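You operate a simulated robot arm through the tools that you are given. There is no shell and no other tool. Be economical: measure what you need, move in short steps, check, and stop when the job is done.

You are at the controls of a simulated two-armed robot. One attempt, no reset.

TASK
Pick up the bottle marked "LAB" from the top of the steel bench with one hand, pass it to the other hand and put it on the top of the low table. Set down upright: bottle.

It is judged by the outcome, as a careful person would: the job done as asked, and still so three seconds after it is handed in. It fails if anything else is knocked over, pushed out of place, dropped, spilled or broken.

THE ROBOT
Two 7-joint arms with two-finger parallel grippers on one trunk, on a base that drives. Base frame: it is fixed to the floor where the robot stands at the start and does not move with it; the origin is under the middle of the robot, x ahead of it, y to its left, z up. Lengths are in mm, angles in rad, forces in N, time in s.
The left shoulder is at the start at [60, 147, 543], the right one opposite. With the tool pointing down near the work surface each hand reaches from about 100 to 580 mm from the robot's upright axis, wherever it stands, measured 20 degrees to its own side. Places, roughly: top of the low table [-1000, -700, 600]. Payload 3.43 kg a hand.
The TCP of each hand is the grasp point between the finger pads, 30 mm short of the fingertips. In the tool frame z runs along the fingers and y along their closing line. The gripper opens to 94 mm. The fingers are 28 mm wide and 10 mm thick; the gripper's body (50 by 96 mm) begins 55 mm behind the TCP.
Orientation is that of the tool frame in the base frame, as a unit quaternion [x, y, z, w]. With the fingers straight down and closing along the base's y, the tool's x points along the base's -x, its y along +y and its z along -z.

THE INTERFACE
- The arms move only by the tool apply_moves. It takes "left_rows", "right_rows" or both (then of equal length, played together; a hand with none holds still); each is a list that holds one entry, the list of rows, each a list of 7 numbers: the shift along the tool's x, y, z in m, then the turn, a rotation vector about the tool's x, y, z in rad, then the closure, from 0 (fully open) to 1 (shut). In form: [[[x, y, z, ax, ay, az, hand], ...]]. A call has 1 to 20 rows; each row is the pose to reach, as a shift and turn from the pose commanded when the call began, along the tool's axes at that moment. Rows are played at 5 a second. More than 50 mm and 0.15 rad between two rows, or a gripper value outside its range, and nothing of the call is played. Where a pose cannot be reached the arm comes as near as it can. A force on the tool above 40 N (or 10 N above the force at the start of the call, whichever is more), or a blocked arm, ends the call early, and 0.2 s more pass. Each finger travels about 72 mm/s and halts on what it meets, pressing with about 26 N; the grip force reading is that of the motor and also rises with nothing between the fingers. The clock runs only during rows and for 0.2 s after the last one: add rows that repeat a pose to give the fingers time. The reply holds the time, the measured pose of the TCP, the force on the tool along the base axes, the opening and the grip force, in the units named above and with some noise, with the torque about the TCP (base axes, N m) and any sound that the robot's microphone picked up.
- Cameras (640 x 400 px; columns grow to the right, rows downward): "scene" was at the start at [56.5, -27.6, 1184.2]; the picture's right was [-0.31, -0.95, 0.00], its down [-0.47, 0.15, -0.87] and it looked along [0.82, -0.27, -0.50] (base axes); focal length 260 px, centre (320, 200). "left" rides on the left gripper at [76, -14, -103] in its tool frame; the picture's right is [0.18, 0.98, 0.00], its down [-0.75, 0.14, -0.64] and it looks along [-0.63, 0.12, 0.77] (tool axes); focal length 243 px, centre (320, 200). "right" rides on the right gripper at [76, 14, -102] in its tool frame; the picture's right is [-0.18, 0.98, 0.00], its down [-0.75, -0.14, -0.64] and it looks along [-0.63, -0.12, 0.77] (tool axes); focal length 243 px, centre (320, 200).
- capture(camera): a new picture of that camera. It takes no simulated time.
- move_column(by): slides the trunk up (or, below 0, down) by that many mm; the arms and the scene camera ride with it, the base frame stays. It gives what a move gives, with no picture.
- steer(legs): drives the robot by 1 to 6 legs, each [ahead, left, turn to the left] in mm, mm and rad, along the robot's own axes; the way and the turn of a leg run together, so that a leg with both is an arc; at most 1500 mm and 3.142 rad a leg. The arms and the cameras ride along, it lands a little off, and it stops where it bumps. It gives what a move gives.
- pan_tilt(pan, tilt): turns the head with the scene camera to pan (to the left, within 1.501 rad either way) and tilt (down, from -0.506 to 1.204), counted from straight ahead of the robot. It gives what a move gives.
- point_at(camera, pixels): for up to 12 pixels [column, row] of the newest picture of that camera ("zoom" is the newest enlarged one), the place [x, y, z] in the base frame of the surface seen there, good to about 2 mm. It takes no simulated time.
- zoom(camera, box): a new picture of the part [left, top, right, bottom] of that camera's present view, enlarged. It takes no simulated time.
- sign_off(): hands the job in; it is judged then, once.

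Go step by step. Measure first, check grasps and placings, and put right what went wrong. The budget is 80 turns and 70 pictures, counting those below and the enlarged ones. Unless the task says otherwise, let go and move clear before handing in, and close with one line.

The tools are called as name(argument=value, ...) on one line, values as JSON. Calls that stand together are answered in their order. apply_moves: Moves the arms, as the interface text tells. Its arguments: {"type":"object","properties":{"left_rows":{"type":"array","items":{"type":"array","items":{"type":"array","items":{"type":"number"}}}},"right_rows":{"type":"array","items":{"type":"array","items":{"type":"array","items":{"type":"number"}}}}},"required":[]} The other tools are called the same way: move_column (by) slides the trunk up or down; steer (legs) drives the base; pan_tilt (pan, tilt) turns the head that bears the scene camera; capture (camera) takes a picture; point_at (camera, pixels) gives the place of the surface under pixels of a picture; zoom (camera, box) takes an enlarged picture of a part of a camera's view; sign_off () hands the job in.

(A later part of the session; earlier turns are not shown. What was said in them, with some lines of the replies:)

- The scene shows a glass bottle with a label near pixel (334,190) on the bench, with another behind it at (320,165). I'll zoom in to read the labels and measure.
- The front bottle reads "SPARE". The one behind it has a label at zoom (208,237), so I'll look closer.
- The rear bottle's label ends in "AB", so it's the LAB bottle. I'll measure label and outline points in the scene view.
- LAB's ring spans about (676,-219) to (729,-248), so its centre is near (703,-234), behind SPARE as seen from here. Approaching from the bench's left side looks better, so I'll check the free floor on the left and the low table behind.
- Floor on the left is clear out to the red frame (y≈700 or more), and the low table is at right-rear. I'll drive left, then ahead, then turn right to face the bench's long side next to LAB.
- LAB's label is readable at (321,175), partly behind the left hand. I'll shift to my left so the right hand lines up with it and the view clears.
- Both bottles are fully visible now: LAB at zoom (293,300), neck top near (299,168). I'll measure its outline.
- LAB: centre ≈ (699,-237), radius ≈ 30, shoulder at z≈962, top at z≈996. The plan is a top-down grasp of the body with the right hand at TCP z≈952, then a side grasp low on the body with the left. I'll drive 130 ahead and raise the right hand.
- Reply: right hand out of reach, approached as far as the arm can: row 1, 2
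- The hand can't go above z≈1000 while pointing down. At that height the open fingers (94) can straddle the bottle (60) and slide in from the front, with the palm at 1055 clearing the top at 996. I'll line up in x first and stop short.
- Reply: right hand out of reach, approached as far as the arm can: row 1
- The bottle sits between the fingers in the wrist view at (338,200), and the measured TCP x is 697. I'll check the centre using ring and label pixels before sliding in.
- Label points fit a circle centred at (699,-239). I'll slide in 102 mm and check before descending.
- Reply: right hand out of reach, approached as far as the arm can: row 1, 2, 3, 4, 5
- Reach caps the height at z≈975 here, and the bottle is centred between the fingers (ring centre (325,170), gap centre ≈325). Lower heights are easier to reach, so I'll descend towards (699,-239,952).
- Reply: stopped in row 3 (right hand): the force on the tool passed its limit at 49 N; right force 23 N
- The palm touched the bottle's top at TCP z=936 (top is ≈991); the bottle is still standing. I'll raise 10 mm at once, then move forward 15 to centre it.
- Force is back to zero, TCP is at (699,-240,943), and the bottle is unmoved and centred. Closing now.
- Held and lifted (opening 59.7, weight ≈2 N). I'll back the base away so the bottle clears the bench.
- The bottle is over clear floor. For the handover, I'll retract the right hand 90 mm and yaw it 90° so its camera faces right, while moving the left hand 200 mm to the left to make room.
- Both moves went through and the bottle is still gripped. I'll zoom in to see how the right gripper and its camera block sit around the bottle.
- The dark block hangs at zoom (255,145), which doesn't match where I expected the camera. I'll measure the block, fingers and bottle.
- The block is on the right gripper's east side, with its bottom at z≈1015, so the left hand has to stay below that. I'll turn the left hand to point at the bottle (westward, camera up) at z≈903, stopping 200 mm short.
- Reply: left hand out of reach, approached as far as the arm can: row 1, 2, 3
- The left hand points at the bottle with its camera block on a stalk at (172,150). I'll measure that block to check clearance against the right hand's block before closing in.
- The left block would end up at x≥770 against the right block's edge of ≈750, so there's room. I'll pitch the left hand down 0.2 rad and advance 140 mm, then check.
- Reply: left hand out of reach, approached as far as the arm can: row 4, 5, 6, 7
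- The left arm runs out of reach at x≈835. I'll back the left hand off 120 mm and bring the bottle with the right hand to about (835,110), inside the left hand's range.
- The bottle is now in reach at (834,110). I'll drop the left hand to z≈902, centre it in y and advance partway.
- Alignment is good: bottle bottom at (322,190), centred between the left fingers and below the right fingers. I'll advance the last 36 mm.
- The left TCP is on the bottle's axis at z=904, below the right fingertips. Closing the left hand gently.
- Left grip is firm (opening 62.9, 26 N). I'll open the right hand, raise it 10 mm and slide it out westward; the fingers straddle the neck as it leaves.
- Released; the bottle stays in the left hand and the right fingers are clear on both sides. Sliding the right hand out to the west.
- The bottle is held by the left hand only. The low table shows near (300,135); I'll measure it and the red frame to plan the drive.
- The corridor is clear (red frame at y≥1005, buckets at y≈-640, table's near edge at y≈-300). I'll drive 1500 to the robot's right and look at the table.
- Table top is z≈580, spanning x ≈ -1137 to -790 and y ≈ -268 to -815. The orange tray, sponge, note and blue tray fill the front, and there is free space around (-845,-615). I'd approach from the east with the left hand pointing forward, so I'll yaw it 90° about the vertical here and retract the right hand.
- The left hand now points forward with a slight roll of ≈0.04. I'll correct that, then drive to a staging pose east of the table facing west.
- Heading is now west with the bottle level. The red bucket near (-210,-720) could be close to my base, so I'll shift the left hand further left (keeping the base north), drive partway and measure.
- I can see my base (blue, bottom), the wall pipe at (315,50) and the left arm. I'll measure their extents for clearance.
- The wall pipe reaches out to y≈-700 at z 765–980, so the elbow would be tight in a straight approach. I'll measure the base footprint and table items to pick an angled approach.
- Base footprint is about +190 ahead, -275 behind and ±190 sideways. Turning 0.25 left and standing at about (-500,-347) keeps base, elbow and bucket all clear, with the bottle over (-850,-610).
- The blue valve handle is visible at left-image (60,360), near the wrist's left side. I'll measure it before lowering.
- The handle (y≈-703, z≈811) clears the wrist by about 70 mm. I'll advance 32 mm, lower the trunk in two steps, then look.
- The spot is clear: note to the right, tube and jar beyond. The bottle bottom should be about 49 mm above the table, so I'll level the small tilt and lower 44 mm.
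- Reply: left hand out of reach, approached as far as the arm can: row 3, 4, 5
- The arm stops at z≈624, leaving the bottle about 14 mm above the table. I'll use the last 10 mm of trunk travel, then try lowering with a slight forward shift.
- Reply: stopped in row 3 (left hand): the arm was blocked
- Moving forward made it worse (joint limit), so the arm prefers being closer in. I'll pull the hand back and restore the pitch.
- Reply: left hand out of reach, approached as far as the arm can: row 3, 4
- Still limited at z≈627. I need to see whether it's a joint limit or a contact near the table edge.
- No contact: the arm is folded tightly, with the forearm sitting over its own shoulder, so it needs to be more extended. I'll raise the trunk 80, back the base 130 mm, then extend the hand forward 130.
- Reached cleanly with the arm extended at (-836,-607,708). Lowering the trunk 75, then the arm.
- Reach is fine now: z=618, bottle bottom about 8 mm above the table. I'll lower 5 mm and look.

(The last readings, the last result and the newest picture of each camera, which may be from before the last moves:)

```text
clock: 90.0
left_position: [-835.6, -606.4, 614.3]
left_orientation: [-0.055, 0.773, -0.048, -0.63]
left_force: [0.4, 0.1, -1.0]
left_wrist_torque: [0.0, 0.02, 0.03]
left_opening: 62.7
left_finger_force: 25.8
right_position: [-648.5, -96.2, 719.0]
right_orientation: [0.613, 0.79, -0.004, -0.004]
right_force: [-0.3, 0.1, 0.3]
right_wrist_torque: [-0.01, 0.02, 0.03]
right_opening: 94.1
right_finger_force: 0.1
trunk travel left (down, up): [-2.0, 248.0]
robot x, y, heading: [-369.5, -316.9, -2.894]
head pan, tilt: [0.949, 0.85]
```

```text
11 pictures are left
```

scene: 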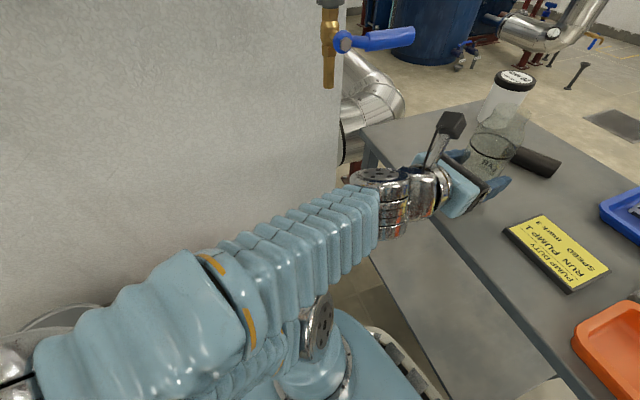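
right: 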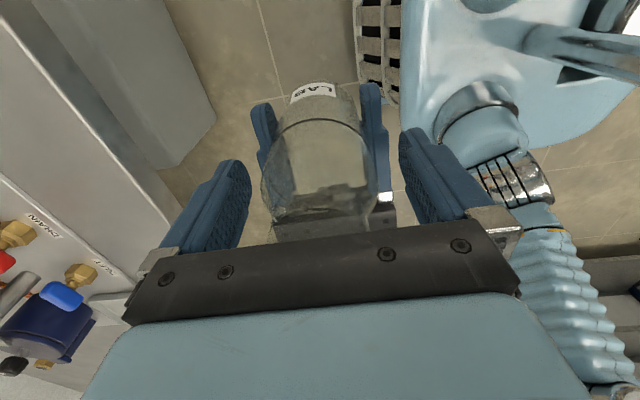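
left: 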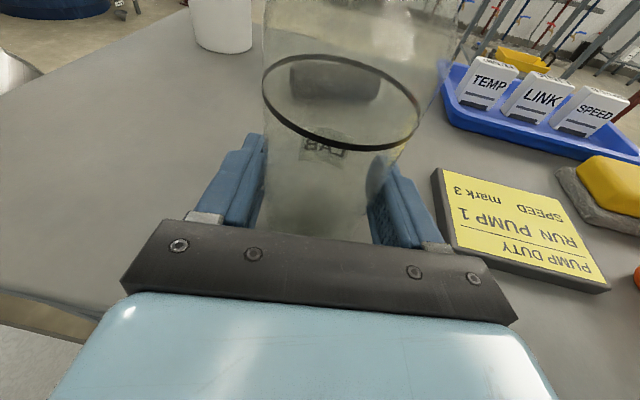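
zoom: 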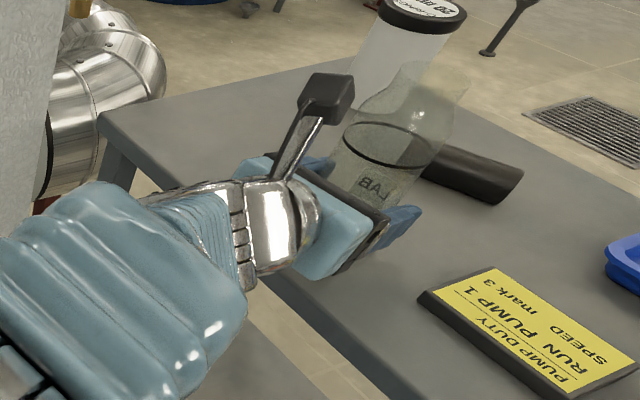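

No contact yet at z=614. Lowering in 1 mm steps.

apply_moves(left_rows=[[[-0.001, 0, 0.0002, 0, 0, 0, 1], [-0.002, 0, 0.0004, 0, 0, 0, 1], [-0.0029, 0, 0.0006, 0, 0, 0, 1], [-0.0029, 0, 0.0006, 0, 0, 0, 1]]])

apply_moves(left_rows=[[[-0.001, 0, 0.0002, 0, 0, 0, 1], [-0.0015, 0, 0.0003, 0, 0, 0, 1], [-0.0015, 0, 0.0003, 0, 0, 0, 1]]])

```text
clock: 91.0
left_position: [-834.2, -606.0, 614.0]
left_orientation: [-0.054, 0.772, -0.048, -0.632]
left_force: [-8.3, -4.2, 27.9]
left_wrist_torque: [0.54, -1.56, -0.12]
left_opening: 62.6
left_finger_force: 25.9
right_position: [-648.2, -96.0, 719.2]
right_orientation: [0.614, 0.79, -0.005, -0.003]
right_force: [-1.4, 0.3, 0.7]
right_wrist_torque: [0.0, -0.02, 0.04]
right_opening: 94.2
right_finger_force: 0.1
trunk travel left (down, up): [-2.0, 248.0]
robot x, y, heading: [-370.4, -311.7, -2.893]
head pan, tilt: [0.949, 0.85]
```

```text
clock: 91.5
left_position: [-834.4, -606.5, 613.5]
left_orientation: [-0.055, 0.77, -0.049, -0.634]
left_force: [3.5, 0.4, 14.4]
left_wrist_torque: [0.39, -1.13, -0.08]
left_opening: 62.5
left_finger_force: 26.3
right_position: [-647.9, -95.7, 718.9]
right_orientation: [0.613, 0.79, -0.004, -0.004]
right_force: [-0.7, -0.1, 0.5]
right_wrist_torque: [-0.01, 0.01, 0.03]
right_opening: 94.0
right_finger_force: 0.0
trunk travel left (down, up): [-2.0, 248.0]
robot x, y, heading: [-371.4, -318.5, -2.891]
head pan, tilt: [0.949, 0.85]
stopped in row 2 (left hand): the force on the tool passed its limit at 41 N (the readings are from after the stop); the commanded pose is now the measured one
```

Contact was felt, but the torque (−1.56 N·m at 28 N) places it about 56 mm east of the TCP, which could be the gripper body and not the bottle. I'll check how high the bottle sits.

capture(camera="left")

zoom(camera="scene", box=[440, 80, 560, 200])

point_at(camera="left", pixels=[[320, 143], [300, 130], [360, 150], [285, 120], [310, 148], [325, 150], [80, 250], [336, 225]])

```text
10 pictures are left
```

left: 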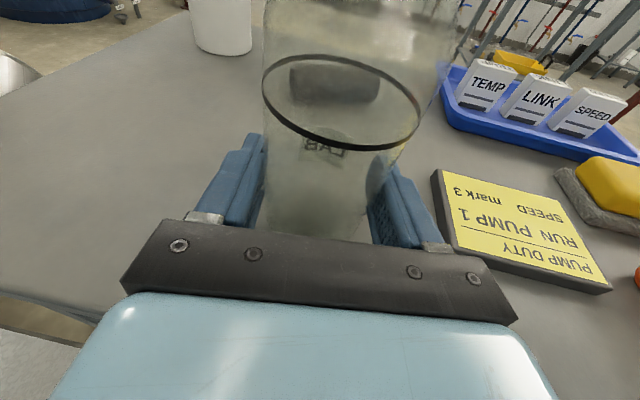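

```text
3.33 times, centred on (500, 140) of scene
```

zoom: 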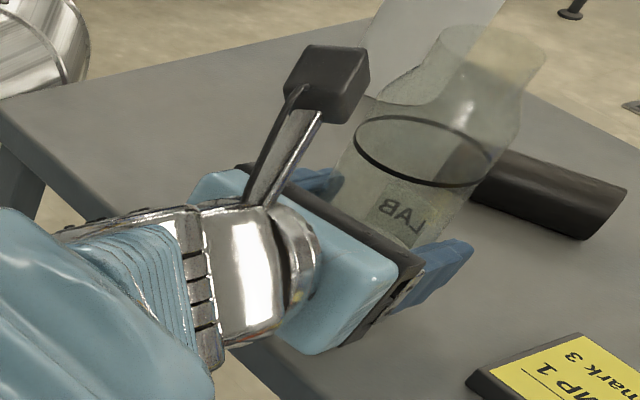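

```text
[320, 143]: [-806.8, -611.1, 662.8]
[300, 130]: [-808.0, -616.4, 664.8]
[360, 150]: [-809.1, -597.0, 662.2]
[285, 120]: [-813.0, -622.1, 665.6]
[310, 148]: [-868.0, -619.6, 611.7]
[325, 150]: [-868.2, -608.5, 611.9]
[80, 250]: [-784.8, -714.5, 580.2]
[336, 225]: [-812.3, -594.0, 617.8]
```

The ring at z≈664 and the grasp geometry agree: the bottle is still about 3–4 mm up, and the gripper's lower front corner rests right at the table edge (x≈-773). I'll lift 5 mm, move 11 mm east so that corner hangs past the edge, then lower again.

apply_moves(left_rows=[[[0.0049, 0, -0.001, 0, 0, 0, 1], [0.0039, -0.0008, -0.0065, 0, -0.006, 0, 1], [0.0028, -0.0016, -0.0117, 0, -0.006, 0, 1], [0.0008, -0.0016, -0.0113, 0, -0.006, 0, 1], [0.0008, -0.0016, -0.0113, 0, -0.006, 0, 1]]])

```text
clock: 92.7
left_position: [-824.3, -608.0, 615.6]
left_orientation: [-0.054, 0.774, -0.047, -0.63]
left_force: [-0.7, -0.7, -1.5]
left_wrist_torque: [0.02, -0.06, -0.03]
left_opening: 62.7
left_finger_force: 25.7
right_position: [-649.1, -96.7, 719.7]
right_orientation: [0.613, 0.79, -0.004, -0.004]
right_force: [0.7, -0.2, -0.2]
right_wrist_torque: [-0.04, 0.01, 0.0]
right_opening: 94.0
right_finger_force: 0.1
trunk travel left (down, up): [-2.0, 248.0]
robot x, y, heading: [-372.3, -315.0, -2.891]
head pan, tilt: [0.949, 0.85]
```

Free again at (-824,-608,615.6). Lowering 3 mm, reading forces, then continuing.

apply_moves(left_rows=[[[-0.001, 0, 0.0002, 0, 0, 0, 1], [-0.002, 0, 0.0004, 0, 0, 0, 1], [-0.0029, 0, 0.0006, 0, 0, 0, 1], [-0.0029, 0, 0.0006, 0, 0, 0, 1]]])

apply_moves(left_rows=[[[-0.001, 0, 0.0002, 0, 0, 0, 1], [-0.001, 0, 0.0002, 0, 0, 0, 1]]])

```text
clock: 93.7
left_position: [-824.1, -607.1, 612.6]
left_orientation: [-0.055, 0.773, -0.048, -0.63]
left_force: [-0.1, 0.2, -0.5]
left_wrist_torque: [0.01, 0.01, -0.05]
left_opening: 62.5
left_finger_force: 26.0
right_position: [-649.3, -96.1, 719.4]
right_orientation: [0.614, 0.79, -0.004, -0.005]
right_force: [0.3, 0.3, -0.1]
right_wrist_torque: [0.0, 0.02, 0.01]
right_opening: 94.0
right_finger_force: 0.0
trunk travel left (down, up): [-2.0, 248.0]
robot x, y, heading: [-373.8, -312.8, -2.89]
head pan, tilt: [0.949, 0.85]
```

```text
clock: 94.3
left_position: [-823.2, -606.5, 611.1]
left_orientation: [-0.055, 0.774, -0.048, -0.63]
left_force: [-0.3, -0.4, 0.1]
left_wrist_torque: [0.03, 0.02, -0.01]
left_opening: 62.3
left_finger_force: 25.5
right_position: [-648.6, -95.8, 719.1]
right_orientation: [0.614, 0.789, -0.004, -0.004]
right_force: [0.2, -0.4, 0.5]
right_wrist_torque: [0.0, 0.0, 0.01]
right_opening: 94.0
right_finger_force: 0.0
trunk travel left (down, up): [-2.0, 248.0]
robot x, y, heading: [-370.9, -317.0, -2.892]
head pan, tilt: [0.949, 0.85]
```

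The body now clears the edge: no force at z=611. Continuing in small steps.

apply_moves(left_rows=[[[-0.0005, 0, 0.0001, 0, 0, 0, 1], [-0.001, 0, 0.0002, 0, 0, 0, 1], [-0.001, 0, 0.0002, 0, 0, 0, 1]]])

apply_moves(left_rows=[[[-0.0005, 0, 0.0001, 0, 0, 0, 1], [-0.001, 0, 0.0002, 0, 0, 0, 1], [-0.001, 0, 0.0002, 0, 0, 0, 1]]])

```text
clock: 95.1
left_position: [-823.9, -606.2, 608.6]
left_orientation: [-0.055, 0.773, -0.048, -0.63]
left_force: [-0.3, -0.2, -0.5]
left_wrist_torque: [-0.02, -0.02, -0.02]
left_opening: 62.5
left_finger_force: 25.8
right_position: [-649.5, -95.5, 718.7]
right_orientation: [0.614, 0.789, -0.004, -0.004]
right_force: [0.2, 1.3, 0.2]
right_wrist_torque: [0.02, 0.01, -0.03]
right_opening: 94.0
right_finger_force: 0.0
trunk travel left (down, up): [-2.0, 248.0]
robot x, y, heading: [-371.2, -312.0, -2.892]
head pan, tilt: [0.949, 0.85]
```

```text
clock: 95.9
left_position: [-823.6, -608.2, 608.0]
left_orientation: [-0.055, 0.774, -0.048, -0.629]
left_force: [0.2, -0.1, -0.5]
left_wrist_torque: [0.0, 0.01, -0.05]
left_opening: 62.5
left_finger_force: 25.9
right_position: [-649.2, -95.8, 720.6]
right_orientation: [0.614, 0.789, -0.003, -0.004]
right_force: [0.2, -0.1, -0.1]
right_wrist_torque: [0.0, 0.01, 0.02]
right_opening: 94.1
right_finger_force: 0.1
trunk travel left (down, up): [-2.0, 248.0]
robot x, y, heading: [-371.3, -315.5, -2.892]
head pan, tilt: [0.949, 0.85]
```

Still no contact at z≈608; going down a few more 1 mm steps.

apply_moves(left_rows=[[[-0.001, 0, 0.0002, 0, 0, 0, 1], [-0.001, 0, 0.0002, 0, 0, 0, 1]]])

apply_moves(left_rows=[[[-0.001, 0, 0.0002, 0, 0, 0, 1], [-0.001, 0, 0.0002, 0, 0, 0, 1]]])

```text
clock: 96.5
left_position: [-824.9, -606.3, 607.7]
left_orientation: [-0.054, 0.773, -0.047, -0.63]
left_force: [-0.3, -0.4, 1.6]
left_wrist_torque: [0.03, -0.06, -0.01]
left_opening: 62.4
left_finger_force: 25.8
right_position: [-649.0, -96.3, 718.8]
right_orientation: [0.613, 0.79, -0.004, -0.004]
right_force: [0.6, 0.1, -0.2]
right_wrist_torque: [-0.02, -0.02, -0.05]
right_opening: 94.3
right_finger_force: 0.0
trunk travel left (down, up): [-2.0, 248.0]
robot x, y, heading: [-371.4, -314.7, -2.888]
head pan, tilt: [0.949, 0.85]
```

```text
clock: 97.1
left_position: [-824.9, -606.9, 608.5]
left_orientation: [-0.055, 0.773, -0.048, -0.63]
left_force: [-1.1, -2.4, 9.9]
left_wrist_torque: [0.01, -0.21, -0.05]
left_opening: 62.3
left_finger_force: 26.1
right_position: [-649.2, -96.7, 719.7]
right_orientation: [0.614, 0.789, -0.005, -0.004]
right_force: [0.3, -0.3, -0.6]
right_wrist_torque: [0.01, 0.01, 0.04]
right_opening: 93.8
right_finger_force: 0.2
trunk travel left (down, up): [-2.0, 248.0]
robot x, y, heading: [-368.2, -315.3, -2.89]
head pan, tilt: [0.949, 0.85]
```

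Contact now is 10 N with the lever only ≈21 mm, inside the bottle's base, so the bottle is on the table. I'll open gently.

apply_moves(left_rows=[[[0.0004, 0, 0, 0, 0, 0, 0.32], [0.0004, 0, 0, 0, 0, 0, 0.28], [0.0004, 0, 0, 0, 0, 0, 0.2], [0.0004, 0, 0, 0, 0, 0, 0.1], [0.0004, 0, 0, 0, 0, 0, 0], [0.0004, 0, 0, 0, 0, 0, 0]]])

capture(camera="left")

```text
clock: 98.5
left_position: [-824.7, -606.7, 606.8]
left_orientation: [-0.053, 0.774, -0.046, -0.63]
left_force: [-0.7, 0.1, 0.6]
left_wrist_torque: [-0.05, -0.02, -0.02]
left_opening: 93.9
left_finger_force: 0.0
right_position: [-649.3, -94.3, 718.9]
right_orientation: [0.613, 0.79, -0.004, -0.003]
right_force: [-0.3, -0.1, -0.3]
right_wrist_torque: [0.0, 0.02, 0.04]
right_opening: 94.2
right_finger_force: 0.1
trunk travel left (down, up): [-2.0, 248.0]
robot x, y, heading: [-370.1, -315.3, -2.892]
head pan, tilt: [0.949, 0.85]
```

```text
8 pictures are left
```

left: 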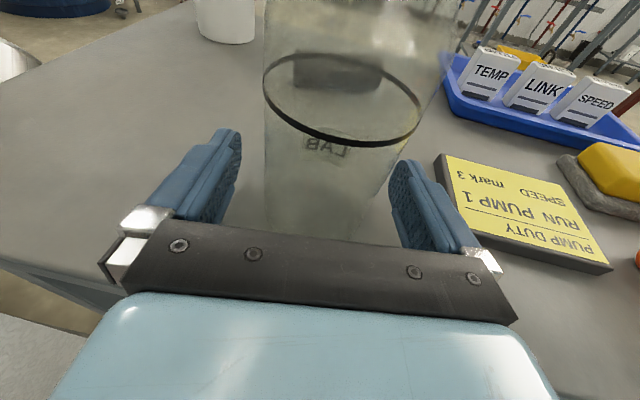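

Released and the bottle stands upright between the open fingers. I'll back the hand straight out 70 mm, then reverse the base.

apply_moves(left_rows=[[[0.002, 0, -0.015, 0, 0, 0, 0], [0.002, 0, -0.03, 0, 0, 0, 0], [0.002, 0, -0.05, 0, 0, 0, 0], [0.002, 0, -0.07, 0, 0, 0, 0], [0.002, 0, -0.07, 0, 0, 0, 0]]])

steer(legs=[[-150, 0, 0]])

capture(camera="scene")

zoom(camera="scene", box=[400, 40, 640, 280])

```text
clock: 99.7
left_position: [-757.3, -597.8, 622.6]
left_orientation: [-0.056, 0.774, -0.048, -0.629]
left_force: [0.5, 0.5, 0.1]
left_wrist_torque: [-0.01, 0.02, -0.01]
left_opening: 94.1
left_finger_force: 0.2
right_position: [-648.3, -95.6, 719.4]
right_orientation: [0.613, 0.79, -0.004, -0.004]
right_force: [0.3, 0.2, -0.8]
right_wrist_torque: [0.0, 0.06, 0.01]
right_opening: 93.9
right_finger_force: 0.0
trunk travel left (down, up): [-2.0, 248.0]
robot x, y, heading: [-368.1, -317.6, -2.897]
head pan, tilt: [0.949, 0.85]
```

```text
clock: 101.0
left_position: [-611.3, -561.9, 623.5]
left_orientation: [-0.054, 0.774, -0.047, -0.629]
left_force: [-0.2, -0.4, 0.1]
left_wrist_torque: [0.03, -0.03, 0.0]
left_opening: 93.9
left_finger_force: 0.1
right_position: [-503.1, -58.2, 719.1]
right_orientation: [0.614, 0.789, -0.003, -0.004]
right_force: [-0.2, 0.0, -0.3]
right_wrist_torque: [0.04, 0.02, -0.01]
right_opening: 93.9
right_finger_force: 0.0
trunk travel left (down, up): [-2.0, 248.0]
robot x, y, heading: [-224.2, -283.9, -2.894]
head pan, tilt: [0.949, 0.85]
```

```text
7 pictures are left
```

scene: 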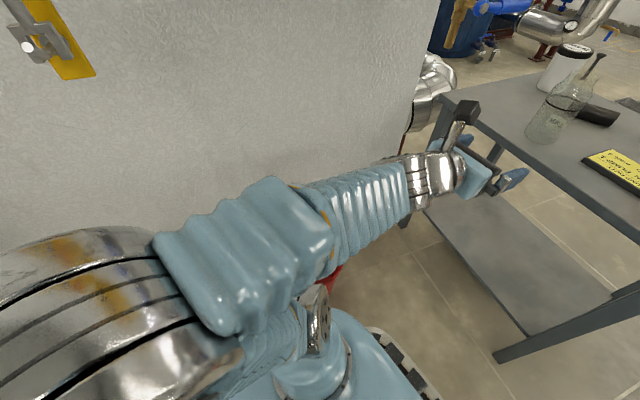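

```text
1.67 times, centred on (520, 160) of scene
```

zoom: 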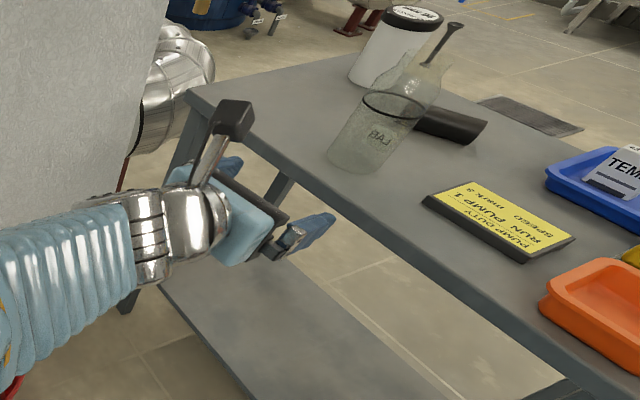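

The LAB bottle stands upright on the low table at zoom (380,135), leaning only through lens perspective just like the jar beside it. Both hands are empty and clear, and nothing else has moved, so I'm handing in.

sign_off()

```text
The job is handed in.
```

The LAB bottle was picked from the bench with the right hand, passed to the left, and set down upright on the low table, with both hands clear and nothing else disturbed.
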